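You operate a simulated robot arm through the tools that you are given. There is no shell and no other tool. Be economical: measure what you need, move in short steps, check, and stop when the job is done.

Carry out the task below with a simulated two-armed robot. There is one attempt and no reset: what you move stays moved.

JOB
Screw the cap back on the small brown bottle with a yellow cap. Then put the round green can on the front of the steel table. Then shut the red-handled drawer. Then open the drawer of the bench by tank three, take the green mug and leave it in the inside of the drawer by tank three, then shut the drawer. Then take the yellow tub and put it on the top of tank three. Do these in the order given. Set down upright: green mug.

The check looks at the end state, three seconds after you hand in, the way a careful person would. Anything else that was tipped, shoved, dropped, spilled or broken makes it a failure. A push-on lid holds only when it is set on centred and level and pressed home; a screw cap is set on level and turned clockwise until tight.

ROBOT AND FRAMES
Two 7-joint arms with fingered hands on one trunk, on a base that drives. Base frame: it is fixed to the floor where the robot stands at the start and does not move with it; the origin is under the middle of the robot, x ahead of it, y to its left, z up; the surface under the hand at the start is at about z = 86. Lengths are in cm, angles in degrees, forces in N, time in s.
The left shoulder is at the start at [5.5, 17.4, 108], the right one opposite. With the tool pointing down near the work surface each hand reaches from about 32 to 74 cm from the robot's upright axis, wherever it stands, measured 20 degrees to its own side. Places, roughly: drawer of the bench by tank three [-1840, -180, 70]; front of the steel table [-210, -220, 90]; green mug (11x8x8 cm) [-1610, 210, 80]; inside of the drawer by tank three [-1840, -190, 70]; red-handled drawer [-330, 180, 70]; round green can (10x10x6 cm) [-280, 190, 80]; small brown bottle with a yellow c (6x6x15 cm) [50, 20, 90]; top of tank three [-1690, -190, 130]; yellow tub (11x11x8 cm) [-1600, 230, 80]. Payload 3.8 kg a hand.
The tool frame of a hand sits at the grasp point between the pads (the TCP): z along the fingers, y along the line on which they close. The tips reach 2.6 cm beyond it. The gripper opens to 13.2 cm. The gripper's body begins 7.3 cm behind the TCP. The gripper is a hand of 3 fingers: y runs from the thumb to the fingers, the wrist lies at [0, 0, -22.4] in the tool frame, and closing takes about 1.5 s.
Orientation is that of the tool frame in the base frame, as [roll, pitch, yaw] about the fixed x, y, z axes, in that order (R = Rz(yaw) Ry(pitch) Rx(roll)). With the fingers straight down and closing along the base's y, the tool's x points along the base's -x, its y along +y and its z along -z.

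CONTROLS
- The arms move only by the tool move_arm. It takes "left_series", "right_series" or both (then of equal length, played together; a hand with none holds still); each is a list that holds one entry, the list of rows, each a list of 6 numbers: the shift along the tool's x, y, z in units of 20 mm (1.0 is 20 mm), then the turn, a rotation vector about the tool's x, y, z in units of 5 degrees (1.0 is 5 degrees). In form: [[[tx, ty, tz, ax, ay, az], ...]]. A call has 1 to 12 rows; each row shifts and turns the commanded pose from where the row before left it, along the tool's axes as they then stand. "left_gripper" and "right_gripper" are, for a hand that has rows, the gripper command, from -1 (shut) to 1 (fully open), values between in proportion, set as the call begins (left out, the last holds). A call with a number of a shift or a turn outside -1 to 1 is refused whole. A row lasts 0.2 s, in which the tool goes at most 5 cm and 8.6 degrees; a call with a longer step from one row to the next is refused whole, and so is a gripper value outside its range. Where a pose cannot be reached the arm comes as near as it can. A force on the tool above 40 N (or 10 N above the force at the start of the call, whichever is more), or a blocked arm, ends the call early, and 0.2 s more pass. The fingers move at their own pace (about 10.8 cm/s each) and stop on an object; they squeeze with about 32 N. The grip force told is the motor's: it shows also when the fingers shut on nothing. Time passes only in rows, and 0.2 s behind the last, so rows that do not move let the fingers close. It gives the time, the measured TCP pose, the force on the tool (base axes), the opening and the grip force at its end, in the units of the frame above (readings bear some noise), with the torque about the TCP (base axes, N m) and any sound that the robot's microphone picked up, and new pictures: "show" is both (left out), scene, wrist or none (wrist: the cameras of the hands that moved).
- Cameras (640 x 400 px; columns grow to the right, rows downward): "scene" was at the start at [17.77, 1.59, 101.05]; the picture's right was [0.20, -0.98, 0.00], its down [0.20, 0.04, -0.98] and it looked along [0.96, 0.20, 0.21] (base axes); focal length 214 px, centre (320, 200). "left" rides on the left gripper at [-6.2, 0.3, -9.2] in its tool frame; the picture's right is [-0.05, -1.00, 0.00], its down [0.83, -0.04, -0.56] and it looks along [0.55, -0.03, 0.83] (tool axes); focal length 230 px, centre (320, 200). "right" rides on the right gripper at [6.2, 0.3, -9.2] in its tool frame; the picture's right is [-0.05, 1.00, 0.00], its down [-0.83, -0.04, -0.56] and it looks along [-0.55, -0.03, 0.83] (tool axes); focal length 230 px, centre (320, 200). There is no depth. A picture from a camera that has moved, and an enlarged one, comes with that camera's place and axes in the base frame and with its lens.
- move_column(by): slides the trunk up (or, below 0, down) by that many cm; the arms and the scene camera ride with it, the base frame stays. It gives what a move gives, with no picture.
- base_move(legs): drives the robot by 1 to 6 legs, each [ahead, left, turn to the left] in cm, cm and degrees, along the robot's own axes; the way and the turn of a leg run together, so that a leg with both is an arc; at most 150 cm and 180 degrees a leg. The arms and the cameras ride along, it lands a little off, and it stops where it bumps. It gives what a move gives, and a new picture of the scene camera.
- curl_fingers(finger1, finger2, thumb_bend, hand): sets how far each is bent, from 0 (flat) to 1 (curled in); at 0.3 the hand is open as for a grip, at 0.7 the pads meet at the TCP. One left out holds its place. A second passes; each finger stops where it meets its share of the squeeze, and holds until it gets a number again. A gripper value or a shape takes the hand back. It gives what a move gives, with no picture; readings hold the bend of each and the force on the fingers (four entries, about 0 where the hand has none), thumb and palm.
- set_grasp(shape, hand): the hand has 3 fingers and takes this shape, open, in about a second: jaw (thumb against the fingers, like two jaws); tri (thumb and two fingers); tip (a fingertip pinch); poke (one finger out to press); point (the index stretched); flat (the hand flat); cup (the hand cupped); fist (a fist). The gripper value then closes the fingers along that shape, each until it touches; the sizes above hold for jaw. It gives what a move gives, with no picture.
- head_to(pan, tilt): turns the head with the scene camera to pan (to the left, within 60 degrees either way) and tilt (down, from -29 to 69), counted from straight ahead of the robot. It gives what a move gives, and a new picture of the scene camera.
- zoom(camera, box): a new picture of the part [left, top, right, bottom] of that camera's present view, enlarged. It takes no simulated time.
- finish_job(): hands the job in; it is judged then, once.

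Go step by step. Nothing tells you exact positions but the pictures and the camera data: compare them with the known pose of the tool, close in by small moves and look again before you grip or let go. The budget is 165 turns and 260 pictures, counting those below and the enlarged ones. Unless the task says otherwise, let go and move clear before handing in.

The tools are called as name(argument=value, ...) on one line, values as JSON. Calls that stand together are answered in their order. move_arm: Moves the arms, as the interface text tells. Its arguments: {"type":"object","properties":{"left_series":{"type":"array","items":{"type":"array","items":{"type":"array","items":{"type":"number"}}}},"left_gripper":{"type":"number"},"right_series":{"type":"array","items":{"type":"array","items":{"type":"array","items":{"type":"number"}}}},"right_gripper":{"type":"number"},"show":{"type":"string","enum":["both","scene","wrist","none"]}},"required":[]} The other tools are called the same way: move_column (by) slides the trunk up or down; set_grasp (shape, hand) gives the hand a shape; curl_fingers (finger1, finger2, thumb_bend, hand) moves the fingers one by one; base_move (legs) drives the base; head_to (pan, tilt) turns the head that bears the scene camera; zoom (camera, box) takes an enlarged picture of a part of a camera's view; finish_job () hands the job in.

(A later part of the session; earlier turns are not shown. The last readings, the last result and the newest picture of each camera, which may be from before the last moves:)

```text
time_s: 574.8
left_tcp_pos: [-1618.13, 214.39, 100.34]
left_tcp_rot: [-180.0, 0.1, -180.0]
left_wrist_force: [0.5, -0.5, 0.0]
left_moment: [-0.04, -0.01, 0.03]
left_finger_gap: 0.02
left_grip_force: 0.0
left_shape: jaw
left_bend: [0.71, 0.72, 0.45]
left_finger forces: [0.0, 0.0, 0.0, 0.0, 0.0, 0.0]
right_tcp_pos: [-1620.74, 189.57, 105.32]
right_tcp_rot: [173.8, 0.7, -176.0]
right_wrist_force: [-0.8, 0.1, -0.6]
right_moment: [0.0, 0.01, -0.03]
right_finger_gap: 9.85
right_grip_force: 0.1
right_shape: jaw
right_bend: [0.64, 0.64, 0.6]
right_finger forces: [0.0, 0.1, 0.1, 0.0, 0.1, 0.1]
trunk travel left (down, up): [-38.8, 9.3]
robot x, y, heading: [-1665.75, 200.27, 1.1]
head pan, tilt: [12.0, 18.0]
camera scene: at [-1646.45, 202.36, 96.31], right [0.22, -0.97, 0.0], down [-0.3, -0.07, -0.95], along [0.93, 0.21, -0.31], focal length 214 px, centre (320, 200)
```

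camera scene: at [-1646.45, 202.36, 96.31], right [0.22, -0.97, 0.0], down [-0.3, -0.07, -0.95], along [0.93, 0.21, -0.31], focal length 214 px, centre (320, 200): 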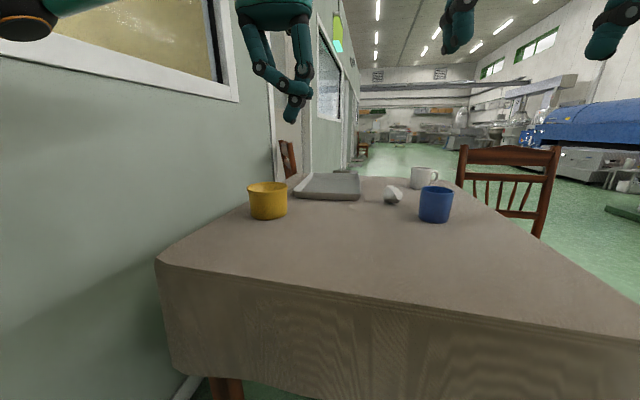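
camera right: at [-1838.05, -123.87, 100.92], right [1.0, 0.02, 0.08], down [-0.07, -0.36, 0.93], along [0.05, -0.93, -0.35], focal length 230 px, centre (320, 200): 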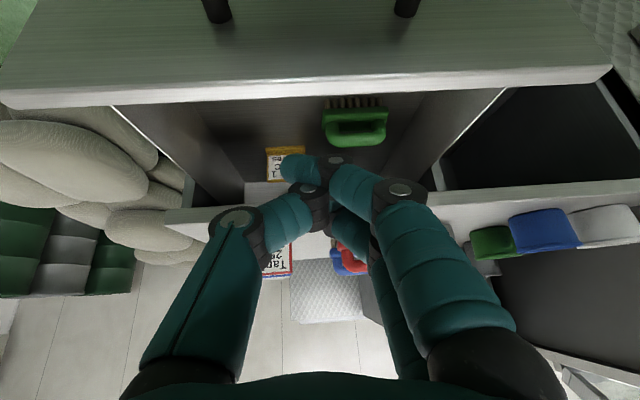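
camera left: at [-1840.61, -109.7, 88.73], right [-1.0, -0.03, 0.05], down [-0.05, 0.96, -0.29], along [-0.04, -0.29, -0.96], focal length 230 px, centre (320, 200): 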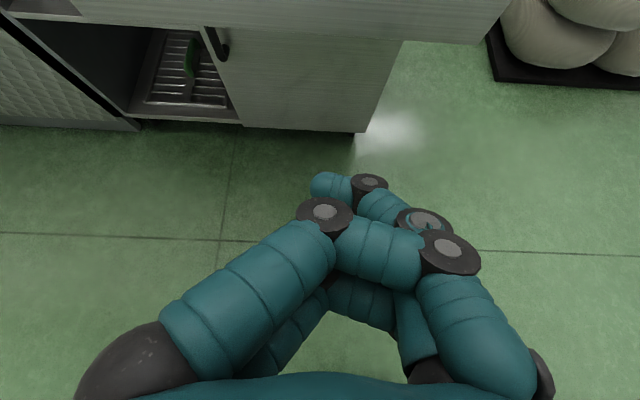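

The tub is at about [-1596.5, 227.8], rim z≈82.5. Since it goes up on the tank, I'll grip it with the left hand tilted 45°, approaching from the near side.

set_grasp(shape="jaw", hand="left")

move_arm(left_series=[[[-0.41, 0.61, 0.91, 0, -1, 0], [-0.329, 0.61, 0.942, 0, -1, 0], [-0.246, 0.61, 0.967, 0, -1, 0], [-0.16, 0.61, 0.985, 0, -1, 0], [-0.074, 0.61, 0.995, 0, -1, 0], [0.013, 0.61, 0.998, 0, -1, 0], [0.1, 0.61, 0.993, 0, -1, 0], [0.186, 0.61, 0.98, 0, -1, 0], [0.271, 0.61, 0.961, 0, -1, 0], [0.354, 0.61, 0.933, 0, 0, 0], [0.25, 0.61, 0.7, 0, 0, 0], [0, 0, 0, 0, 0, 0]]], left_gripper=1, show="both")

```text
time_s: 575.7
left_tcp_pos: [-1618.15, 214.33, 100.27]
left_tcp_rot: [179.9, 0.1, 180.0]
left_wrist_force: [-0.5, 0.6, 0.0]
left_moment: [0.01, -0.01, -0.01]
left_finger_gap: 0.02
left_grip_force: 0.1
left_shape: jaw
left_bend: [0.71, 0.71, 0.45]
left_finger forces: [0.0, 0.0, 0.1, 0.0, 0.0, 0.1]
right_tcp_pos: [-1620.74, 189.68, 105.27]
right_tcp_rot: [173.9, 0.7, -175.9]
right_wrist_force: [0.8, 0.3, 0.1]
right_moment: [0.0, 0.02, 0.0]
right_finger_gap: 9.91
right_grip_force: 0.0
right_shape: jaw
right_bend: [0.64, 0.64, 0.6]
right_finger forces: [0.0, 0.0, 0.1, 0.0, 0.1, 0.1]
trunk travel left (down, up): [-38.8, 9.3]
robot x, y, heading: [-1665.06, 200.33, 1.0]
head pan, tilt: [12.0, 18.0]
```

```text
time_s: 578.3
left_tcp_pos: [-1609.16, 227.72, 80.84]
left_tcp_rot: [180.0, 45.1, -179.9]
left_wrist_force: [-0.6, -0.5, -0.6]
left_moment: [-0.01, -0.01, 0.0]
left_finger_gap: 0.0
left_grip_force: 0.1
left_shape: jaw
left_bend: [0.71, 0.71, 0.46]
left_finger forces: [0.1, 0.0, 0.0, 0.0, 0.0, 0.0]
right_tcp_pos: [-1620.72, 189.6, 105.29]
right_tcp_rot: [173.8, 0.7, -176.1]
right_wrist_force: [-0.2, -1.0, 0.1]
right_moment: [0.0, 0.01, 0.03]
right_finger_gap: 9.88
right_grip_force: 0.0
right_shape: jaw
right_bend: [0.64, 0.64, 0.6]
right_finger forces: [0.0, 0.0, 0.0, 0.1, 0.1, 0.0]
trunk travel left (down, up): [-38.8, 9.3]
robot x, y, heading: [-1664.86, 199.64, 1.0]
head pan, tilt: [12.0, 18.0]
camera scene: at [-1646.48, 202.35, 96.32], right [0.22, -0.97, 0.0], down [-0.3, -0.07, -0.95], along [0.93, 0.21, -0.31], focal length 214 px, centre (320, 200)
camera left: at [-1611.46, 228.13, 91.83], right [0.04, -1.0, 0.04], down [-0.98, -0.04, -0.2], along [0.2, -0.03, -0.98], focal length 230 px, centre (320, 200)
```

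scene: 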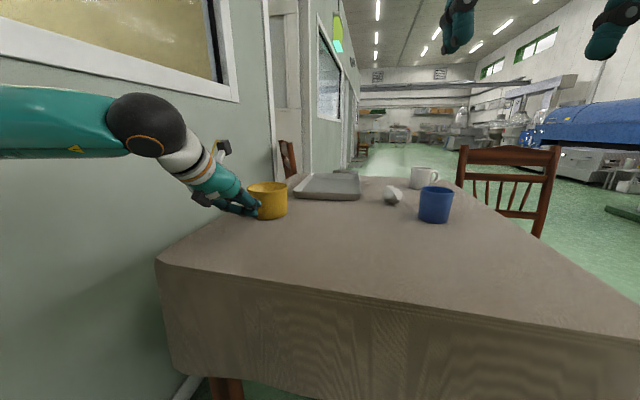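
left: 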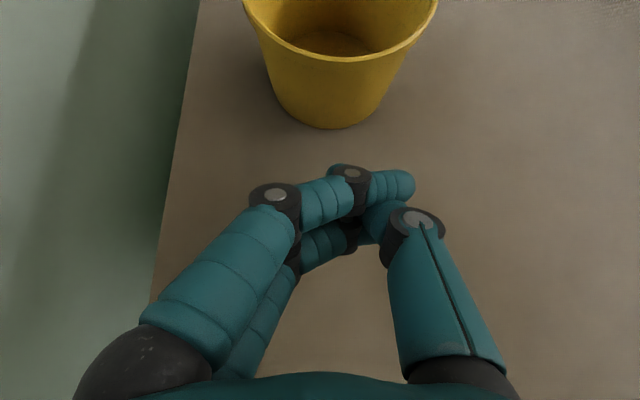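

The left fingers are interlocked with the thumb after the fist. I'll untangle them one at a time.

curl_fingers(hand="left", finger1=1.0, finger2=1.0, thumb_bend=0.8)

curl_fingers(hand="left", thumb_bend=0.0)

curl_fingers(hand="left", finger1=0.3, finger2=0.3, thumb_bend=0.3)

zoom(camera="left", box=[0, 0, 640, 400])

```text
time_s: 579.3
left_tcp_pos: [-1609.25, 227.73, 80.92]
left_tcp_rot: [-179.9, 45.1, -180.0]
left_wrist_force: [0.1, 0.4, 0.5]
left_moment: [0.0, -0.02, 0.0]
left_finger_gap: 2.28
left_grip_force: 0.1
left_shape: fingers
left_bend: [0.9, 0.9, 0.79]
left_finger forces: [0.1, 0.0, 0.1, 0.1, 0.0, 0.0]
right_tcp_pos: [-1620.74, 189.59, 105.23]
right_tcp_rot: [173.8, 0.8, -176.0]
right_wrist_force: [-0.3, 0.1, 0.0]
right_moment: [-0.02, -0.01, 0.01]
right_finger_gap: 9.87
right_grip_force: 0.0
right_shape: jaw
right_bend: [0.64, 0.64, 0.6]
right_finger forces: [0.1, 0.0, 0.1, 0.1, 0.0, 0.1]
trunk travel left (down, up): [-38.8, 9.3]
robot x, y, heading: [-1665.02, 200.1, 1.2]
head pan, tilt: [12.0, 18.0]
```

```text
time_s: 580.3
left_tcp_pos: [-1609.24, 227.71, 80.93]
left_tcp_rot: [179.8, 45.1, 180.0]
left_wrist_force: [-0.1, 0.7, 0.1]
left_moment: [0.03, -0.03, 0.03]
left_finger_gap: 2.64
left_grip_force: 0.1
left_shape: fingers
left_bend: [0.85, 0.85, 0.3]
left_finger forces: [0.0, 0.0, 0.1, 0.0, 0.0, 0.0]
right_tcp_pos: [-1620.71, 189.56, 105.18]
right_tcp_rot: [173.8, 0.6, -176.0]
right_wrist_force: [0.3, 0.0, 1.1]
right_moment: [0.03, 0.02, 0.01]
right_finger_gap: 9.87
right_grip_force: 0.2
right_shape: jaw
right_bend: [0.64, 0.64, 0.6]
right_finger forces: [0.0, 0.1, 0.0, 0.1, 0.1, 0.0]
trunk travel left (down, up): [-38.8, 9.3]
robot x, y, heading: [-1665.83, 200.06, 1.1]
head pan, tilt: [12.0, 18.0]
```

```text
time_s: 581.3
left_tcp_pos: [-1609.2, 227.78, 80.97]
left_tcp_rot: [-180.0, 45.1, -180.0]
left_wrist_force: [-0.3, 0.1, 0.0]
left_moment: [0.02, 0.02, -0.01]
left_finger_gap: 2.41
left_grip_force: 0.0
left_shape: fingers
left_bend: [0.82, 0.82, 0.37]
left_finger forces: [0.1, 0.0, 0.1, 0.0, 0.0, 0.1]
right_tcp_pos: [-1620.75, 189.64, 105.16]
right_tcp_rot: [173.9, 0.7, -176.1]
right_wrist_force: [-0.5, 0.0, -0.5]
right_moment: [0.02, -0.01, -0.04]
right_finger_gap: 9.87
right_grip_force: 0.1
right_shape: jaw
right_bend: [0.64, 0.64, 0.6]
right_finger forces: [0.1, 0.0, 0.1, 0.0, 0.0, 0.0]
trunk travel left (down, up): [-38.8, 9.3]
robot x, y, heading: [-1665.07, 200.0, 1.0]
head pan, tilt: [12.0, 18.0]
```

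```text
1.00 times, centred on (320, 200) of left (not enlarged: the box is as wide or as high as the picture)
camera zoom: at [-1611.46, 228.14, 91.84], right [0.04, -1.0, 0.04], down [-0.98, -0.04, -0.2], along [0.2, -0.03, -0.98], focal length 230 px, centre (320, 200)
```

zoom: 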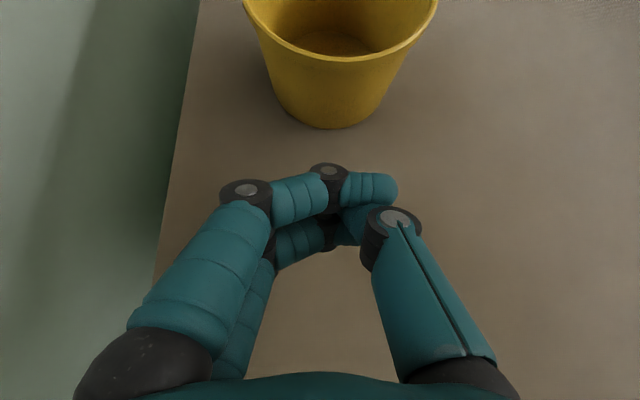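

curl_fingers(hand="left", finger1=1.0, finger2=1.0, thumb_bend=0.0)

curl_fingers(hand="left", thumb_bend=0.0)

curl_fingers(hand="left", finger1=0.0, finger2=0.0)

curl_fingers(hand="left", finger1=0.0, finger2=0.0)

```text
time_s: 582.3
left_tcp_pos: [-1609.1, 227.74, 80.88]
left_tcp_rot: [-179.9, 45.1, -180.0]
left_wrist_force: [0.5, 0.1, -0.6]
left_moment: [-0.04, -0.03, 0.02]
left_finger_gap: 2.46
left_grip_force: 0.1
left_shape: fingers
left_bend: [0.85, 0.84, 0.3]
left_finger forces: [0.0, 0.0, 0.0, 0.0, 0.0, 0.0]
right_tcp_pos: [-1620.78, 189.57, 105.25]
right_tcp_rot: [173.8, 0.7, -176.0]
right_wrist_force: [0.0, 0.1, 0.2]
right_moment: [0.0, 0.01, -0.02]
right_finger_gap: 9.85
right_grip_force: 0.1
right_shape: jaw
right_bend: [0.64, 0.64, 0.6]
right_finger forces: [0.0, 0.0, 0.0, 0.0, 0.1, 0.0]
trunk travel left (down, up): [-38.8, 9.3]
robot x, y, heading: [-1665.17, 200.52, 0.9]
head pan, tilt: [12.0, 18.0]
```

```text
time_s: 583.3
left_tcp_pos: [-1609.26, 227.67, 80.86]
left_tcp_rot: [179.8, 45.1, 180.0]
left_wrist_force: [0.1, -0.1, 0.3]
left_moment: [0.0, -0.02, 0.03]
left_finger_gap: 2.48
left_grip_force: 0.0
left_shape: fingers
left_bend: [0.85, 0.84, 0.3]
left_finger forces: [0.1, 0.0, 0.1, 0.0, 0.0, 0.1]
right_tcp_pos: [-1620.84, 189.49, 105.27]
right_tcp_rot: [173.8, 0.6, -176.0]
right_wrist_force: [0.5, -0.1, 0.5]
right_moment: [-0.03, -0.03, 0.02]
right_finger_gap: 9.88
right_grip_force: 0.1
right_shape: jaw
right_bend: [0.64, 0.64, 0.6]
right_finger forces: [0.0, 0.0, 0.1, 0.0, 0.1, 0.1]
trunk travel left (down, up): [-38.8, 9.3]
robot x, y, heading: [-1665.16, 200.37, 0.7]
head pan, tilt: [12.0, 18.0]
```

```text
time_s: 584.3
left_tcp_pos: [-1609.28, 227.72, 80.89]
left_tcp_rot: [-180.0, 45.0, 180.0]
left_wrist_force: [-0.2, -0.3, -0.7]
left_moment: [0.01, -0.02, 0.01]
left_finger_gap: 2.44
left_grip_force: 0.0
left_shape: fingers
left_bend: [0.84, 0.83, 0.3]
left_finger forces: [0.0, 0.0, 0.1, 0.0, 0.0, 0.0]
right_tcp_pos: [-1620.74, 189.65, 105.23]
right_tcp_rot: [173.8, 0.8, -176.0]
right_wrist_force: [-0.1, -0.7, 0.6]
right_moment: [-0.01, 0.02, 0.01]
right_finger_gap: 9.87
right_grip_force: 0.0
right_shape: jaw
right_bend: [0.64, 0.64, 0.6]
right_finger forces: [0.0, 0.0, 0.0, 0.1, 0.0, 0.0]
trunk travel left (down, up): [-38.8, 9.3]
robot x, y, heading: [-1664.75, 200.26, 0.9]
head pan, tilt: [12.0, 18.0]
```

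```text
time_s: 585.3
left_tcp_pos: [-1609.17, 227.71, 80.83]
left_tcp_rot: [179.9, 45.0, 179.9]
left_wrist_force: [0.8, 0.0, -0.1]
left_moment: [-0.03, 0.0, 0.0]
left_finger_gap: 2.47
left_grip_force: 0.0
left_shape: fingers
left_bend: [0.84, 0.83, 0.29]
left_finger forces: [0.1, 0.0, 0.1, 0.0, 0.0, 0.0]
right_tcp_pos: [-1620.84, 189.69, 105.29]
right_tcp_rot: [173.8, 0.7, -176.1]
right_wrist_force: [-1.1, -0.2, -0.7]
right_moment: [-0.01, -0.05, 0.0]
right_finger_gap: 9.87
right_grip_force: 0.1
right_shape: jaw
right_bend: [0.64, 0.64, 0.6]
right_finger forces: [0.0, 0.0, 0.0, 0.1, 0.0, 0.0]
trunk travel left (down, up): [-38.8, 9.3]
robot x, y, heading: [-1665.35, 199.97, 0.9]
head pan, tilt: [12.0, 18.0]
```

set_grasp(hand="left", shape="fist")

curl_fingers(hand="left", finger1=1.0, finger2=1.0, thumb_bend=0.0)

set_grasp(hand="left", shape="flat")

zoom(camera="left", box=[0, 0, 640, 400])

```text
time_s: 586.2
left_tcp_pos: [-1609.19, 227.74, 80.87]
left_tcp_rot: [180.0, 45.1, 180.0]
left_wrist_force: [-0.2, 0.0, 0.3]
left_moment: [-0.02, 0.01, 0.01]
left_finger_gap: 0.0
left_grip_force: 0.2
left_shape: fist
left_bend: [1.0, 1.0, 0.54]
left_finger forces: [0.0, 0.1, 0.1, 0.0, 0.0, 0.0]
right_tcp_pos: [-1620.84, 189.61, 105.28]
right_tcp_rot: [173.8, 0.6, -176.0]
right_wrist_force: [0.2, -0.6, -0.3]
right_moment: [-0.03, 0.01, 0.03]
right_finger_gap: 9.86
right_grip_force: 0.1
right_shape: jaw
right_bend: [0.64, 0.64, 0.6]
right_finger forces: [0.1, 0.0, 0.0, 0.0, 0.0, 0.0]
trunk travel left (down, up): [-38.8, 9.3]
robot x, y, heading: [-1665.21, 200.27, 1.0]
head pan, tilt: [12.0, 18.0]
```

```text
time_s: 587.2
left_tcp_pos: [-1609.29, 227.79, 80.93]
left_tcp_rot: [179.9, 45.1, 180.0]
left_wrist_force: [-0.3, -0.2, -0.3]
left_moment: [-0.01, 0.0, 0.02]
left_finger_gap: 7.5
left_grip_force: 0.1
left_shape: fingers
left_bend: [0.97, 0.95, 0.16]
left_finger forces: [0.0, 0.0, 0.1, 0.1, 0.0, 0.0]
right_tcp_pos: [-1620.82, 189.5, 105.3]
right_tcp_rot: [173.8, 0.7, -176.0]
right_wrist_force: [0.1, -0.5, -1.0]
right_moment: [0.02, -0.03, 0.0]
right_finger_gap: 9.87
right_grip_force: 0.1
right_shape: jaw
right_bend: [0.64, 0.64, 0.6]
right_finger forces: [0.0, 0.0, 0.0, 0.1, 0.1, 0.1]
trunk travel left (down, up): [-38.8, 9.3]
robot x, y, heading: [-1665.31, 200.32, 0.7]
head pan, tilt: [12.0, 18.0]
```

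```text
time_s: 588.1
left_tcp_pos: [-1609.2, 227.72, 80.91]
left_tcp_rot: [179.8, 45.2, 179.9]
left_wrist_force: [-0.9, 0.4, -0.2]
left_moment: [-0.01, 0.0, -0.01]
left_finger_gap: 12.63
left_grip_force: 0.0
left_shape: flat
left_bend: [0.17, 0.17, 0.16]
left_finger forces: [0.0, 0.0, 0.0, 0.1, 0.1, 0.0]
right_tcp_pos: [-1620.85, 189.62, 105.23]
right_tcp_rot: [173.9, 0.6, -176.0]
right_wrist_force: [0.6, -0.4, 0.5]
right_moment: [-0.03, 0.0, 0.0]
right_finger_gap: 9.88
right_grip_force: 0.1
right_shape: jaw
right_bend: [0.64, 0.64, 0.6]
right_finger forces: [0.0, 0.2, 0.0, 0.0, 0.0, 0.0]
trunk travel left (down, up): [-38.8, 9.3]
robot x, y, heading: [-1664.86, 200.36, 1.1]
head pan, tilt: [12.0, 18.0]
```

```text
1.00 times, centred on (320, 200) of left (not enlarged: the box is as wide or as high as the picture)
camera zoom: at [-1611.46, 228.14, 91.84], right [0.04, -1.0, 0.04], down [-0.98, -0.04, -0.2], along [0.2, -0.03, -0.98], focal length 230 px, centre (320, 200)
```

zoom: 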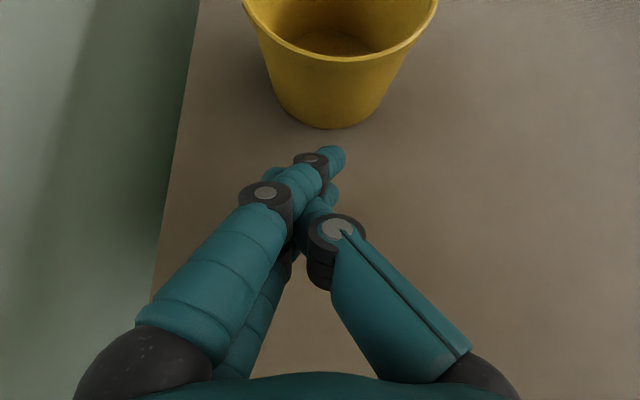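

The fingers are free now. Setting the jaw shape again.

set_grasp(hand="left", shape="jaw")

zoom(camera="left", box=[0, 0, 640, 400])

```text
time_s: 589.0
left_tcp_pos: [-1609.29, 227.83, 80.93]
left_tcp_rot: [-179.9, 45.1, -180.0]
left_wrist_force: [-0.3, 0.2, 0.0]
left_moment: [-0.02, 0.02, -0.01]
left_finger_gap: 13.21
left_grip_force: 0.0
left_shape: jaw
left_bend: [0.3, 0.3, 0.3]
left_finger forces: [0.1, 0.0, 0.0, 0.0, 0.0, 0.1]
right_tcp_pos: [-1620.89, 189.57, 105.22]
right_tcp_rot: [173.8, 0.6, -176.0]
right_wrist_force: [-0.2, 0.0, 0.0]
right_moment: [0.01, -0.05, 0.01]
right_finger_gap: 9.88
right_grip_force: 0.0
right_shape: jaw
right_bend: [0.64, 0.64, 0.6]
right_finger forces: [0.0, 0.0, 0.1, 0.0, 0.1, 0.0]
trunk travel left (down, up): [-38.8, 9.3]
robot x, y, heading: [-1665.39, 200.21, 0.9]
head pan, tilt: [12.0, 18.0]
```

```text
1.00 times, centred on (320, 200) of left (not enlarged: the box is as wide or as high as the picture)
camera zoom: at [-1611.46, 228.14, 91.84], right [0.04, -1.0, 0.04], down [-0.98, -0.04, -0.2], along [0.2, -0.03, -0.98], focal length 230 px, centre (320, 200)
```

zoom: 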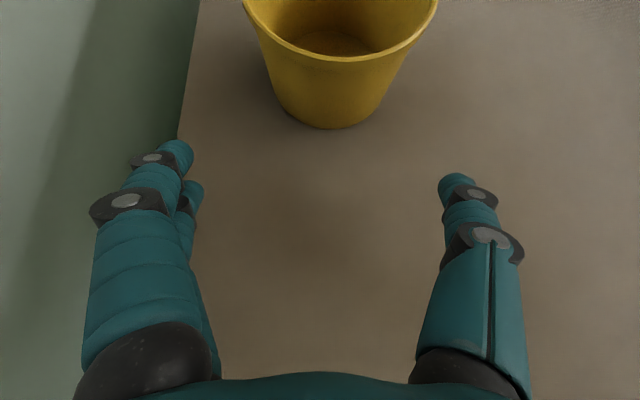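

The hand is open and the tub is at about [-1597.5, 227.0]. Moving in around it.

move_arm(left_series=[[[0, -0.4, 0, 0, 0, 0], [-0.55, 0, 0.63, 0, 0, 0], [-0.55, 0, 0.63, 0, 0, 0], [-0.55, 0, 0.63, 0, 0, 0], [-0.55, 0, 0.63, 0, 0, 0], [-0.55, 0, 0.63, 0, 0, 0], [-0.55, 0, 0.63, 0, 0, 0], [-0.55, 0, 0.63, 0, 0, 0], [0, 0, 0, 0, 0, 0]]], show="wrist")

```text
time_s: 591.0
left_tcp_pos: [-1597.43, 227.14, 80.08]
left_tcp_rot: [180.0, 45.2, 179.9]
left_wrist_force: [0.8, -0.3, 0.3]
left_moment: [0.03, -0.01, -0.01]
left_finger_gap: 13.22
left_grip_force: 0.0
left_shape: jaw
left_bend: [0.3, 0.3, 0.3]
left_finger forces: [0.0, 0.1, 0.0, 0.0, 0.0, 0.1]
right_tcp_pos: [-1620.77, 189.59, 105.15]
right_tcp_rot: [173.9, 0.7, -176.0]
right_wrist_force: [1.0, 0.5, -0.2]
right_moment: [0.02, 0.03, 0.02]
right_finger_gap: 9.86
right_grip_force: 0.1
right_shape: jaw
right_bend: [0.64, 0.64, 0.6]
right_finger forces: [0.1, 0.1, 0.1, 0.0, 0.1, 0.0]
trunk travel left (down, up): [-38.8, 9.3]
robot x, y, heading: [-1664.79, 200.33, 0.7]
head pan, tilt: [12.0, 18.0]
camera left: at [-1599.67, 227.4, 91.05], right [0.04, -1.0, 0.04], down [-0.98, -0.04, -0.2], along [0.2, -0.03, -0.98], focal length 230 px, centre (320, 200)
```

left: 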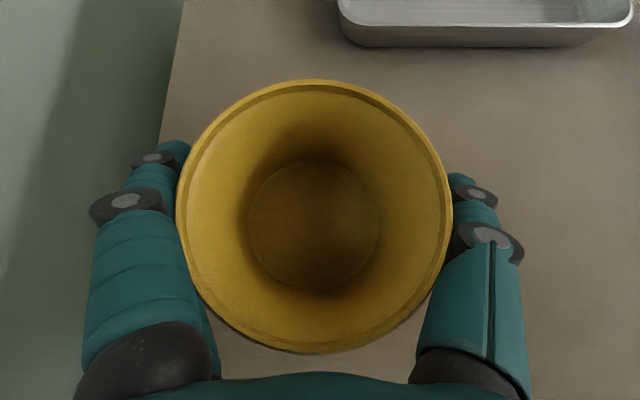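

Nicely centred. Closing and lifting.

move_arm(left_series=[[[0, 0, 0, 0, 0, 0], [0, 0, 0, 0, 0, 0], [0, 0, 0, 0, 0, 0], [0, 0, 0, 0, 0, 0], [0, 0, 0, 0, 0, 0], [0, 0, 0, 0, 0, 0]]], left_gripper=-1, show="none")

move_arm(left_series=[[[-0.3, 0, -0.3, 0, 0, 0], [-0.6, 0, -0.6, 0, 0, 0], [-0.7, 0, -0.7, 0, 0, 0], [-0.7, 0, -0.7, 0, 0, 0], [-0.7, 0, -0.7, 0, 0, 0], [-0.7, 0, -0.7, 0, 0, 0], [-0.7, 0, -0.7, 0, 0, 0], [-0.7, 0, -0.7, 0, 0, 0], [-0.7, 0, -0.7, 0, 0, 0], [-0.7, 0, -0.7, 0, 0, 0]]], show="both")

```text
time_s: 592.4
left_tcp_pos: [-1597.52, 227.12, 80.05]
left_tcp_rot: [180.0, 45.0, -180.0]
left_wrist_force: [-1.0, 0.0, -0.7]
left_moment: [0.03, -0.01, 0.0]
left_finger_gap: 8.59
left_grip_force: 31.9
left_shape: jaw
left_bend: [0.71, 0.7, 0.71]
left_finger forces: [16.5, 14.2, 0.0, 0.0, 29.0, 0.1]
right_tcp_pos: [-1620.82, 189.73, 105.19]
right_tcp_rot: [173.8, 0.7, -175.9]
right_wrist_force: [0.2, 0.7, 0.1]
right_moment: [0.02, -0.02, 0.01]
right_finger_gap: 9.84
right_grip_force: 0.0
right_shape: jaw
right_bend: [0.64, 0.64, 0.6]
right_finger forces: [0.0, 0.0, 0.1, 0.0, 0.0, 0.0]
trunk travel left (down, up): [-38.8, 9.3]
robot x, y, heading: [-1665.4, 200.44, 1.2]
head pan, tilt: [12.0, 18.0]
```

```text
time_s: 594.6
left_tcp_pos: [-1597.62, 227.03, 98.4]
left_tcp_rot: [179.9, 45.1, 179.9]
left_wrist_force: [0.3, 0.1, -0.2]
left_moment: [-0.02, 0.03, 0.0]
left_finger_gap: 8.57
left_grip_force: 31.8
left_shape: jaw
left_bend: [0.71, 0.7, 0.71]
left_finger forces: [16.5, 14.2, 0.1, 0.0, 28.7, 0.1]
right_tcp_pos: [-1620.75, 189.64, 105.31]
right_tcp_rot: [173.8, 0.7, -176.0]
right_wrist_force: [-0.7, 0.4, 1.1]
right_moment: [-0.01, 0.0, -0.03]
right_finger_gap: 9.87
right_grip_force: 0.1
right_shape: jaw
right_bend: [0.64, 0.64, 0.6]
right_finger forces: [0.0, 0.1, 0.0, 0.0, 0.1, 0.0]
trunk travel left (down, up): [-38.8, 9.3]
robot x, y, heading: [-1665.18, 199.95, 1.0]
head pan, tilt: [12.0, 18.0]
camera scene: at [-1646.48, 202.35, 96.32], right [0.22, -0.97, 0.0], down [-0.3, -0.07, -0.95], along [0.93, 0.21, -0.31], focal length 214 px, centre (320, 200)
camera left: at [-1599.67, 227.41, 109.33], right [0.04, -1.0, 0.04], down [-0.98, -0.04, -0.2], along [0.2, -0.03, -0.98], focal length 230 px, centre (320, 200)
```

scene: 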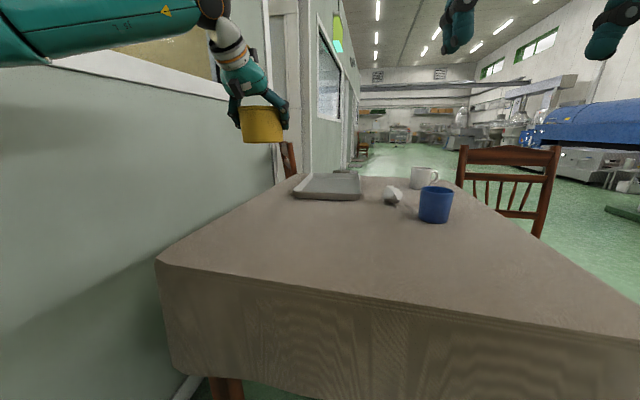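
left: 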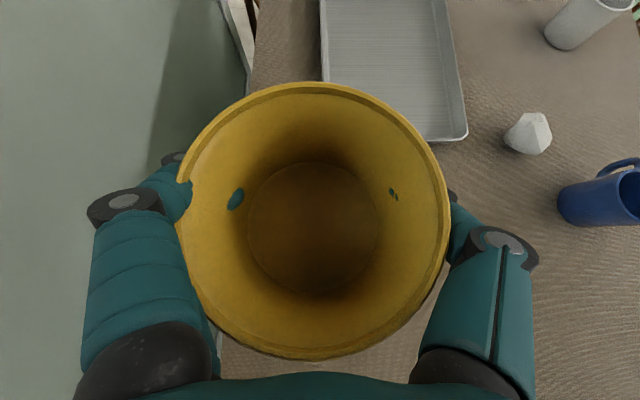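

The tub is held level. Driving to tank three and raising the trunk.

base_move(legs=[[-48, 0, 0], [0, 0, -91], [150, 0, 0], [70, 0, 0]])

move_column(by=9.2)

head_to(pan=15, tilt=0)

```text
time_s: 611.8
left_tcp_pos: [-1678.9, -88.6, 98.33]
left_tcp_rot: [179.9, 45.1, 91.0]
left_wrist_force: [0.3, -0.4, -0.7]
left_moment: [-0.01, 0.02, 0.0]
left_finger_gap: 8.61
left_grip_force: 31.2
left_shape: jaw
left_bend: [0.71, 0.7, 0.71]
left_finger forces: [16.3, 14.3, 0.0, 0.0, 28.6, 0.0]
right_tcp_pos: [-1716.82, -65.93, 105.25]
right_tcp_rot: [173.8, 0.6, 95.0]
right_wrist_force: [-0.8, 1.0, 0.9]
right_moment: [0.01, -0.01, 0.02]
right_finger_gap: 9.88
right_grip_force: 0.1
right_shape: jaw
right_bend: [0.64, 0.64, 0.6]
right_finger forces: [0.1, 0.1, 0.0, 0.0, 0.0, 0.0]
trunk travel left (down, up): [-38.8, 9.3]
robot x, y, heading: [-1707.12, -21.0, -87.9]
head pan, tilt: [12.0, 18.0]
camera scene: at [-1704.33, -40.03, 96.31], right [-0.97, -0.24, 0.0], down [-0.07, 0.3, -0.95], along [0.23, -0.92, -0.31], focal length 214 px, centre (320, 200)
```

scene: 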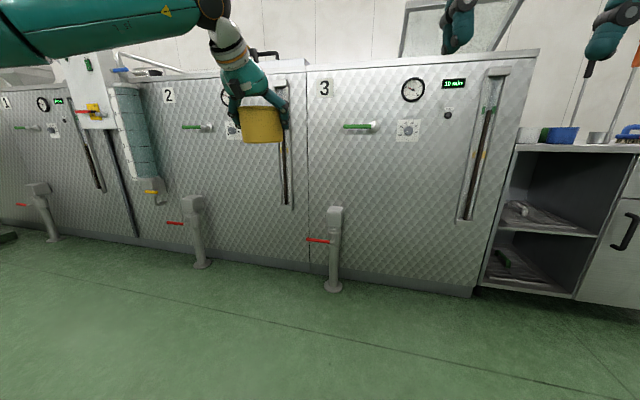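

```text
time_s: 613.1
left_tcp_pos: [-1678.87, -88.58, 107.22]
left_tcp_rot: [179.9, 44.9, 90.9]
left_wrist_force: [-1.6, 0.2, -1.2]
left_moment: [-0.02, -0.02, -0.02]
left_finger_gap: 8.58
left_grip_force: 31.9
left_shape: jaw
left_bend: [0.71, 0.7, 0.71]
left_finger forces: [16.4, 14.3, 0.0, 0.0, 28.6, 0.1]
right_tcp_pos: [-1716.76, -65.91, 114.3]
right_tcp_rot: [173.7, 0.6, 94.9]
right_wrist_force: [0.4, 0.0, -0.2]
right_moment: [0.06, -0.03, -0.03]
right_finger_gap: 9.89
right_grip_force: 0.1
right_shape: jaw
right_bend: [0.64, 0.64, 0.6]
right_finger forces: [0.0, 0.1, 0.0, 0.0, 0.0, 0.1]
trunk travel left (down, up): [-48.0, 0.1]
robot x, y, heading: [-1706.95, -21.32, -87.9]
head pan, tilt: [12.0, 18.0]
```

```text
time_s: 613.9
left_tcp_pos: [-1678.87, -88.59, 107.63]
left_tcp_rot: [180.0, 45.2, 91.0]
left_wrist_force: [-0.1, -0.1, 0.5]
left_moment: [0.02, 0.01, -0.04]
left_finger_gap: 8.57
left_grip_force: 31.6
left_shape: jaw
left_bend: [0.71, 0.7, 0.71]
left_finger forces: [16.4, 14.3, 0.0, 0.1, 28.6, 0.0]
right_tcp_pos: [-1716.55, -65.72, 114.5]
right_tcp_rot: [173.7, 0.7, 95.0]
right_wrist_force: [0.0, 1.0, -0.1]
right_moment: [0.0, -0.05, -0.02]
right_finger_gap: 9.88
right_grip_force: 0.0
right_shape: jaw
right_bend: [0.64, 0.64, 0.6]
right_finger forces: [0.0, 0.0, 0.0, 0.1, 0.0, 0.0]
trunk travel left (down, up): [-48.0, 0.1]
robot x, y, heading: [-1707.16, -21.38, -88.2]
head pan, tilt: [15.0, 0.0]
camera scene: at [-1703.92, -40.69, 111.56], right [-0.96, -0.29, 0.0], down [0.0, 0.0, -1.0], along [0.29, -0.96, 0.0], focal length 214 px, centre (320, 200)
```

scene: 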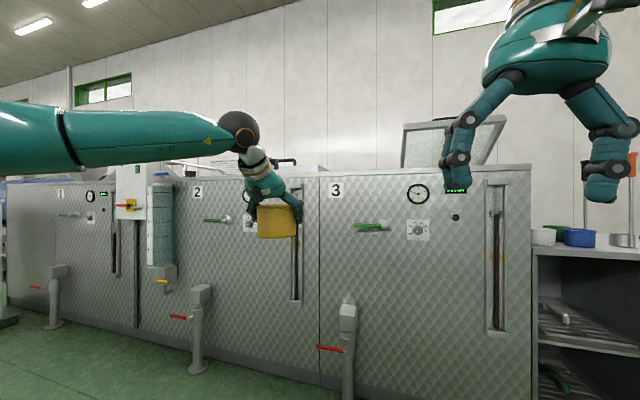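

Tank three's top is at z≈126, spanning x −1765…−1669 with an open hatch at x<−1715. I'll place the tub near [-1690, -180]. Raising the arm first.

move_arm(left_series=[[[-0.7, 0, -0.7, 0, 0, 0], [-0.7, 0, -0.7, 0, 0, 0], [-0.7, 0, -0.7, 0, 0, 0], [-0.7, 0, -0.7, 0, 0, 0], [-0.7, 0, -0.7, 0, 0, 0], [-0.7, 0, -0.7, 0, 0, 0], [-0.7, 0, -0.7, 0, 0, 0], [-0.7, 0, -0.7, 0, 0, 0], [-0.7, 0, -0.7, 0, 0, 0], [-0.7, 0, -0.7, 0, 0, 0], [-0.7, 0, -0.7, 0, 0, 0], [-0.7, 0, -0.7, 0, 0, 0]]], show="none")

move_arm(left_series=[[[-0.7, 0, -0.7, 0, 0, 0], [-0.7, 0, -0.7, 0, 0, 0], [-0.7, 0, -0.7, 0, 0, 0], [-0.6, 0, -0.6, 0, 0, 0], [0, 0, 0, 0, 0, 0]]], show="wrist")

```text
time_s: 616.5
left_tcp_pos: [-1678.95, -88.52, 131.51]
left_tcp_rot: [179.9, 45.1, 90.9]
left_wrist_force: [-0.3, 0.1, 0.2]
left_moment: [0.0, 0.04, 0.02]
left_finger_gap: 8.58
left_grip_force: 32.4
left_shape: jaw
left_bend: [0.71, 0.7, 0.71]
left_finger forces: [16.4, 14.3, 0.0, 0.0, 28.7, 0.0]
right_tcp_pos: [-1716.78, -65.77, 114.54]
right_tcp_rot: [173.7, 0.8, 95.0]
right_wrist_force: [0.6, -0.3, 0.1]
right_moment: [0.04, 0.04, -0.01]
right_finger_gap: 9.87
right_grip_force: 0.0
right_shape: jaw
right_bend: [0.64, 0.64, 0.6]
right_finger forces: [0.1, 0.0, 0.0, 0.1, 0.0, 0.1]
trunk travel left (down, up): [-48.0, 0.1]
robot x, y, heading: [-1707.01, -21.2, -88.1]
head pan, tilt: [15.0, 0.0]
```

```text
time_s: 617.7
left_tcp_pos: [-1678.86, -88.67, 138.99]
left_tcp_rot: [179.8, 45.1, 90.8]
left_wrist_force: [0.1, 0.4, -0.3]
left_moment: [0.01, 0.01, -0.02]
left_finger_gap: 8.58
left_grip_force: 32.5
left_shape: jaw
left_bend: [0.71, 0.7, 0.71]
left_finger forces: [16.4, 14.4, 0.0, 0.0, 28.7, 0.0]
right_tcp_pos: [-1716.58, -65.77, 114.44]
right_tcp_rot: [173.8, 0.7, 94.9]
right_wrist_force: [0.4, 1.2, -0.3]
right_moment: [-0.01, 0.0, 0.01]
right_finger_gap: 9.86
right_grip_force: 0.1
right_shape: jaw
right_bend: [0.64, 0.64, 0.6]
right_finger forces: [0.1, 0.0, 0.1, 0.0, 0.1, 0.0]
trunk travel left (down, up): [-48.0, 0.1]
robot x, y, heading: [-1707.28, -21.07, -88.0]
head pan, tilt: [15.0, 0.0]
camera left: at [-1678.69, -86.37, 149.95], right [-1.0, -0.05, 0.04], down [-0.06, 0.98, -0.2], along [-0.02, -0.2, -0.98], focal length 230 px, centre (320, 200)
```

left: 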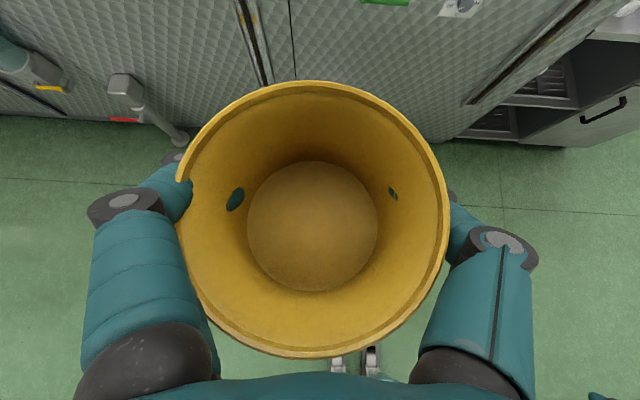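

The left arm reaches well. The right hand would bump the tank front, so I'll pull it back toward the robot.

move_arm(right_series=[[[1, 0, 0, 0, 0, 0], [1, 0, 0, 0, 0, 0], [1, 0, 0, 0, 0, 0], [1, 0, 0, 0, 0, 0], [1, 0, 0, 0, 0, 0], [1, 0, 0, 0, 0, 0], [1, 0, 0, 0, 0, 0]]], show="none")

base_move(legs=[[0, -11, -2], [68, 0, 0]])

zoom(camera="left", box=[0, 0, 640, 400])

```text
time_s: 619.3
left_tcp_pos: [-1678.92, -88.58, 139.03]
left_tcp_rot: [179.9, 45.1, 91.1]
left_wrist_force: [0.4, -0.4, -0.8]
left_moment: [0.01, 0.03, -0.01]
left_finger_gap: 8.57
left_grip_force: 32.2
left_shape: jaw
left_bend: [0.71, 0.7, 0.71]
left_finger forces: [16.5, 14.4, 0.0, 0.0, 28.6, 0.0]
right_tcp_pos: [-1718.19, -51.93, 114.2]
right_tcp_rot: [173.8, 0.7, 95.0]
right_wrist_force: [0.5, -0.6, -0.6]
right_moment: [0.02, 0.0, 0.0]
right_finger_gap: 9.88
right_grip_force: 0.1
right_shape: jaw
right_bend: [0.64, 0.64, 0.6]
right_finger forces: [0.0, 0.0, 0.1, 0.0, 0.1, 0.1]
trunk travel left (down, up): [-48.0, 0.1]
robot x, y, heading: [-1706.96, -21.07, -87.9]
head pan, tilt: [15.0, 0.0]
```

```text
time_s: 624.3
left_tcp_pos: [-1692.62, -158.75, 139.2]
left_tcp_rot: [179.9, 45.1, 88.7]
left_wrist_force: [0.2, 0.0, -0.3]
left_moment: [0.0, 0.01, 0.02]
left_finger_gap: 8.56
left_grip_force: 32.4
left_shape: jaw
left_bend: [0.71, 0.7, 0.71]
left_finger forces: [16.4, 14.5, 0.0, 0.0, 28.5, 0.0]
right_tcp_pos: [-1730.32, -120.53, 114.25]
right_tcp_rot: [173.8, 0.8, 92.8]
right_wrist_force: [0.3, -1.1, 0.4]
right_moment: [0.0, -0.01, 0.02]
right_finger_gap: 9.86
right_grip_force: 0.0
right_shape: jaw
right_bend: [0.64, 0.64, 0.6]
right_finger forces: [0.1, 0.0, 0.0, 0.0, 0.0, 0.1]
trunk travel left (down, up): [-48.0, 0.1]
robot x, y, heading: [-1718.14, -90.19, -90.3]
head pan, tilt: [15.0, 0.0]
camera scene: at [-1715.77, -109.9, 111.58], right [-0.97, -0.26, 0.0], down [0.0, 0.0, -1.0], along [0.26, -0.97, 0.0], focal length 214 px, centre (320, 200)
```

scene: 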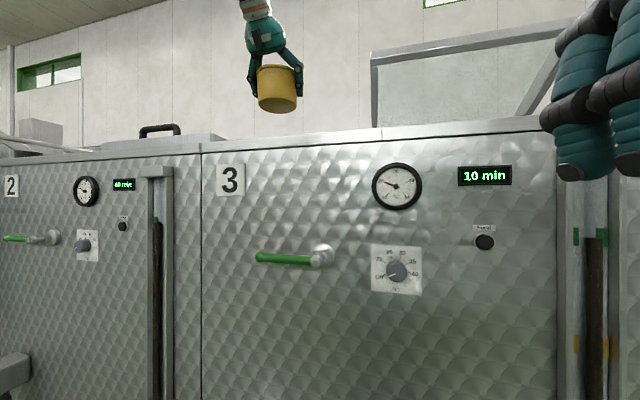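

```text
1.00 times, centred on (320, 200) of left (not enlarged: the box is as wide or as high as the picture)
camera zoom: at [-1692.31, -156.43, 150.03], right [-1.0, -0.02, 0.04], down [-0.02, 0.98, -0.2], along [-0.03, -0.2, -0.98], focal length 230 px, centre (320, 200)
```

zoom: 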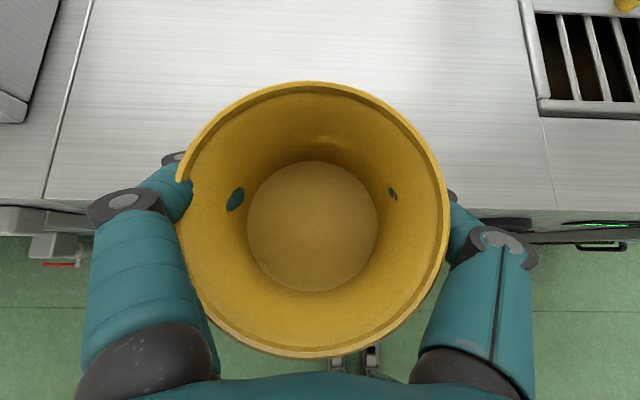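

The tank top is flat and free here (front edge y≈−160, hatch from x −1718). I'll move forward 20 cm and lower the tub.

base_move(legs=[[20, 0, 0]])

move_arm(left_series=[[[0.5, 0, 0.5, 0, 0, 0], [0.5, 0, 0.5, 0, 0, 0], [0.35, 0, 0.35, 0, 0, 0], [0.2, 0, 0.2, 0, 0, 0], [0, 0, 0, 0, 0, 0]]], show="scene")

```text
time_s: 625.9
left_tcp_pos: [-1692.8, -178.78, 139.04]
left_tcp_rot: [180.0, 45.2, 88.7]
left_wrist_force: [0.0, -0.6, 0.1]
left_moment: [-0.01, 0.0, 0.0]
left_finger_gap: 8.58
left_grip_force: 31.7
left_shape: jaw
left_bend: [0.71, 0.7, 0.71]
left_finger forces: [16.4, 14.4, 0.0, 0.1, 28.6, 0.0]
right_tcp_pos: [-1730.42, -140.71, 114.34]
right_tcp_rot: [173.8, 0.9, 92.8]
right_wrist_force: [-0.2, 0.2, -0.6]
right_moment: [0.05, 0.01, 0.02]
right_finger_gap: 9.87
right_grip_force: 0.1
right_shape: jaw
right_bend: [0.64, 0.64, 0.6]
right_finger forces: [0.0, 0.0, 0.0, 0.0, 0.0, 0.1]
trunk travel left (down, up): [-48.0, 0.1]
robot x, y, heading: [-1718.11, -110.26, -90.3]
head pan, tilt: [15.0, 0.0]
camera scene: at [-1715.89, -129.97, 111.59], right [-0.97, -0.25, 0.0], down [0.0, 0.0, -1.0], along [0.25, -0.97, 0.0], focal length 214 px, centre (320, 200)
```

scene: 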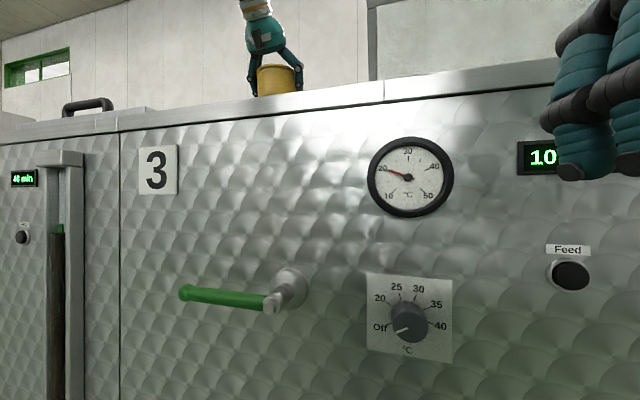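

```text
time_s: 627.1
left_tcp_pos: [-1692.87, -178.83, 134.7]
left_tcp_rot: [-180.0, 45.2, 88.7]
left_wrist_force: [-0.1, -0.1, -0.5]
left_moment: [0.01, -0.01, 0.01]
left_finger_gap: 8.56
left_grip_force: 32.2
left_shape: jaw
left_bend: [0.71, 0.7, 0.71]
left_finger forces: [16.4, 14.5, 0.0, 0.0, 28.5, 0.0]
right_tcp_pos: [-1730.49, -140.6, 114.26]
right_tcp_rot: [173.8, 0.6, 92.8]
right_wrist_force: [0.7, -0.4, -0.4]
right_moment: [0.03, 0.0, 0.02]
right_finger_gap: 9.84
right_grip_force: 0.0
right_shape: jaw
right_bend: [0.64, 0.64, 0.6]
right_finger forces: [0.1, 0.0, 0.1, 0.0, 0.1, 0.1]
trunk travel left (down, up): [-48.0, 0.1]
robot x, y, heading: [-1718.18, -110.44, -90.4]
head pan, tilt: [15.0, 0.0]
camera scene: at [-1715.89, -129.99, 111.57], right [-0.97, -0.25, 0.0], down [0.0, 0.0, -1.0], along [0.25, -0.97, 0.0], focal length 214 px, centre (320, 200)
```

scene: 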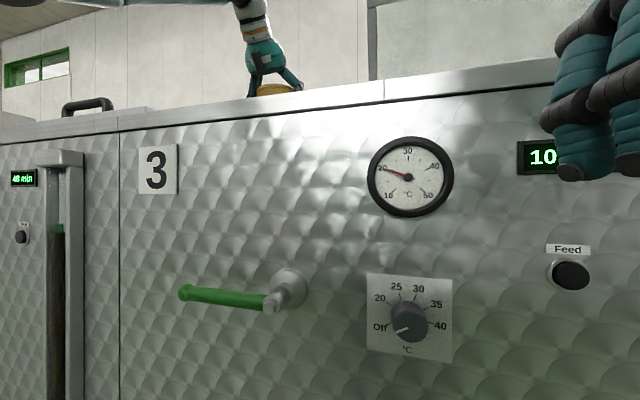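

move_arm(left_series=[[[0.08, 0, 0.08, 0, 0, 0], [0.08, 0, 0.08, 0, 0, 0], [0.08, 0, 0.08, 0, 0, 0], [0.08, 0, 0.08, 0, 0, 0], [0.08, 0, 0.08, 0, 0, 0], [0.08, 0, 0.08, 0, 0, 0], [0, 0, 0, 0, 0, 0]]], show="none")

```text
time_s: 628.7
left_tcp_pos: [-1692.89, -178.75, 133.16]
left_tcp_rot: [-180.0, 45.1, 88.7]
left_wrist_force: [-0.2, -0.9, 0.0]
left_moment: [-0.02, 0.02, -0.01]
left_finger_gap: 8.55
left_grip_force: 31.8
left_shape: jaw
left_bend: [0.71, 0.7, 0.71]
left_finger forces: [16.4, 14.5, 0.1, 0.0, 28.7, 0.0]
right_tcp_pos: [-1730.44, -140.61, 114.21]
right_tcp_rot: [173.7, 0.7, 92.9]
right_wrist_force: [1.3, -0.6, 0.3]
right_moment: [0.02, -0.02, 0.03]
right_finger_gap: 9.88
right_grip_force: 0.0
right_shape: jaw
right_bend: [0.64, 0.64, 0.6]
right_finger forces: [0.1, 0.0, 0.1, 0.0, 0.1, 0.0]
trunk travel left (down, up): [-48.0, 0.1]
robot x, y, heading: [-1718.07, -110.5, -90.1]
head pan, tilt: [15.0, 0.0]
```

move_arm(left_series=[[[0.07, 0, 0.07, 0, 0, 0], [0.07, 0, 0.07, 0, 0, 0], [0.07, 0, 0.07, 0, 0, 0], [0.07, 0, 0.07, 0, 0, 0], [0.07, 0, 0.07, 0, 0, 0], [0, 0, 0, 0, 0, 0]]], show="none")

```text
time_s: 630.1
left_tcp_pos: [-1692.98, -178.69, 132.69]
left_tcp_rot: [179.9, 45.5, 88.6]
left_wrist_force: [-0.3, -4.8, 15.3]
left_moment: [-0.03, -0.61, -0.18]
left_finger_gap: 8.57
left_grip_force: 31.9
left_shape: jaw
left_bend: [0.71, 0.7, 0.71]
left_finger forces: [17.9, 15.0, 0.0, 0.1, 29.1, 0.1]
right_tcp_pos: [-1730.51, -140.62, 114.31]
right_tcp_rot: [173.8, 0.9, 92.7]
right_wrist_force: [0.1, 0.3, 0.6]
right_moment: [0.0, -0.01, -0.01]
right_finger_gap: 9.88
right_grip_force: 0.1
right_shape: jaw
right_bend: [0.64, 0.64, 0.6]
right_finger forces: [0.1, 0.0, 0.0, 0.0, 0.0, 0.0]
trunk travel left (down, up): [-48.0, 0.1]
robot x, y, heading: [-1718.28, -110.39, -90.2]
head pan, tilt: [15.0, 0.0]
```

Contact with 15 N. Opening and checking.

move_arm(left_series=[[[0, 0, 0, 0, 0, 0], [0, 0, 0, 0, 0, 0], [0, 0, 0, 0, 0, 0], [0, 0, 0, 0, 0, 0], [0, 0, 0, 0, 0, 0], [0, 0, 0, 0, 0, 0]]], left_gripper=1, show="wrist")

```text
time_s: 631.5
left_tcp_pos: [-1692.76, -178.73, 132.33]
left_tcp_rot: [-180.0, 45.1, 88.7]
left_wrist_force: [0.0, 0.7, 3.7]
left_moment: [0.08, -0.01, 0.0]
left_finger_gap: 13.17
left_grip_force: 0.1
left_shape: jaw
left_bend: [0.3, 0.3, 0.3]
left_finger forces: [2.4, 0.0, 0.0, 0.0, 3.5, 0.0]
right_tcp_pos: [-1730.43, -140.61, 114.22]
right_tcp_rot: [173.8, 0.7, 92.8]
right_wrist_force: [0.2, -0.3, 0.4]
right_moment: [-0.02, 0.0, -0.01]
right_finger_gap: 9.88
right_grip_force: 0.0
right_shape: jaw
right_bend: [0.64, 0.64, 0.6]
right_finger forces: [0.0, 0.1, 0.0, 0.0, 0.1, 0.1]
trunk travel left (down, up): [-48.0, 0.1]
robot x, y, heading: [-1718.06, -110.43, -90.3]
head pan, tilt: [15.0, 0.0]
camera left: at [-1692.54, -176.53, 143.29], right [-1.0, -0.01, 0.04], down [-0.02, 0.98, -0.2], along [-0.03, -0.2, -0.98], focal length 230 px, centre (320, 200)
```

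left: 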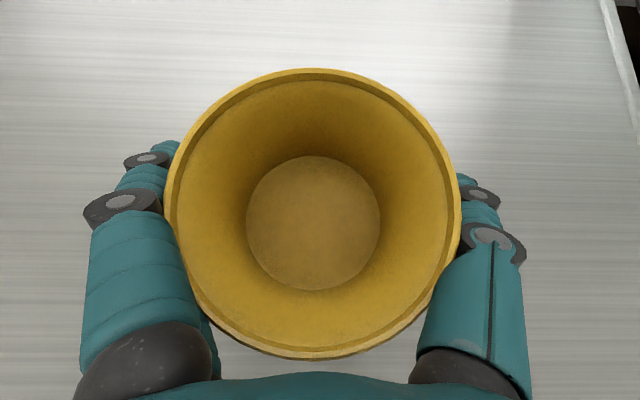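

The fingers still brush the rim lightly. I'll draw the hand straight back in small steps.

move_arm(left_series=[[[0.15, 0, -0.15, 0, 0, 0], [0.2, 0, -0.2, 0, 0, 0], [0.3, 0, -0.3, 0, 0, 0], [0.4, 0, -0.4, 0, 0, 0], [0.5, 0, -0.5, 0, 0, 0], [0, 0, 0, 0, 0, 0]]], show="wrist")

```text
time_s: 632.9
left_tcp_pos: [-1692.65, -174.41, 132.34]
left_tcp_rot: [-179.9, 45.2, 88.7]
left_wrist_force: [0.1, -0.4, -0.4]
left_moment: [-0.02, 0.03, 0.02]
left_finger_gap: 13.16
left_grip_force: 0.1
left_shape: jaw
left_bend: [0.3, 0.3, 0.3]
left_finger forces: [0.1, 0.0, 0.0, 0.1, 0.0, 0.0]
right_tcp_pos: [-1730.42, -140.62, 114.31]
right_tcp_rot: [173.7, 0.7, 92.8]
right_wrist_force: [-0.3, 0.1, -0.6]
right_moment: [0.01, 0.01, -0.01]
right_finger_gap: 9.85
right_grip_force: 0.1
right_shape: jaw
right_bend: [0.64, 0.64, 0.6]
right_finger forces: [0.1, 0.0, 0.0, 0.0, 0.0, 0.0]
trunk travel left (down, up): [-48.0, 0.1]
robot x, y, heading: [-1718.47, -110.37, -90.3]
head pan, tilt: [15.0, 0.0]
camera left: at [-1692.42, -172.16, 143.35], right [-1.0, -0.01, 0.04], down [-0.02, 0.98, -0.2], along [-0.03, -0.2, -0.98], focal length 230 px, centre (320, 200)
```

left: 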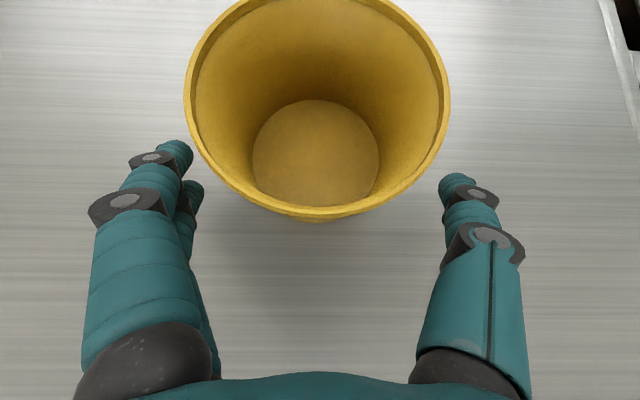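

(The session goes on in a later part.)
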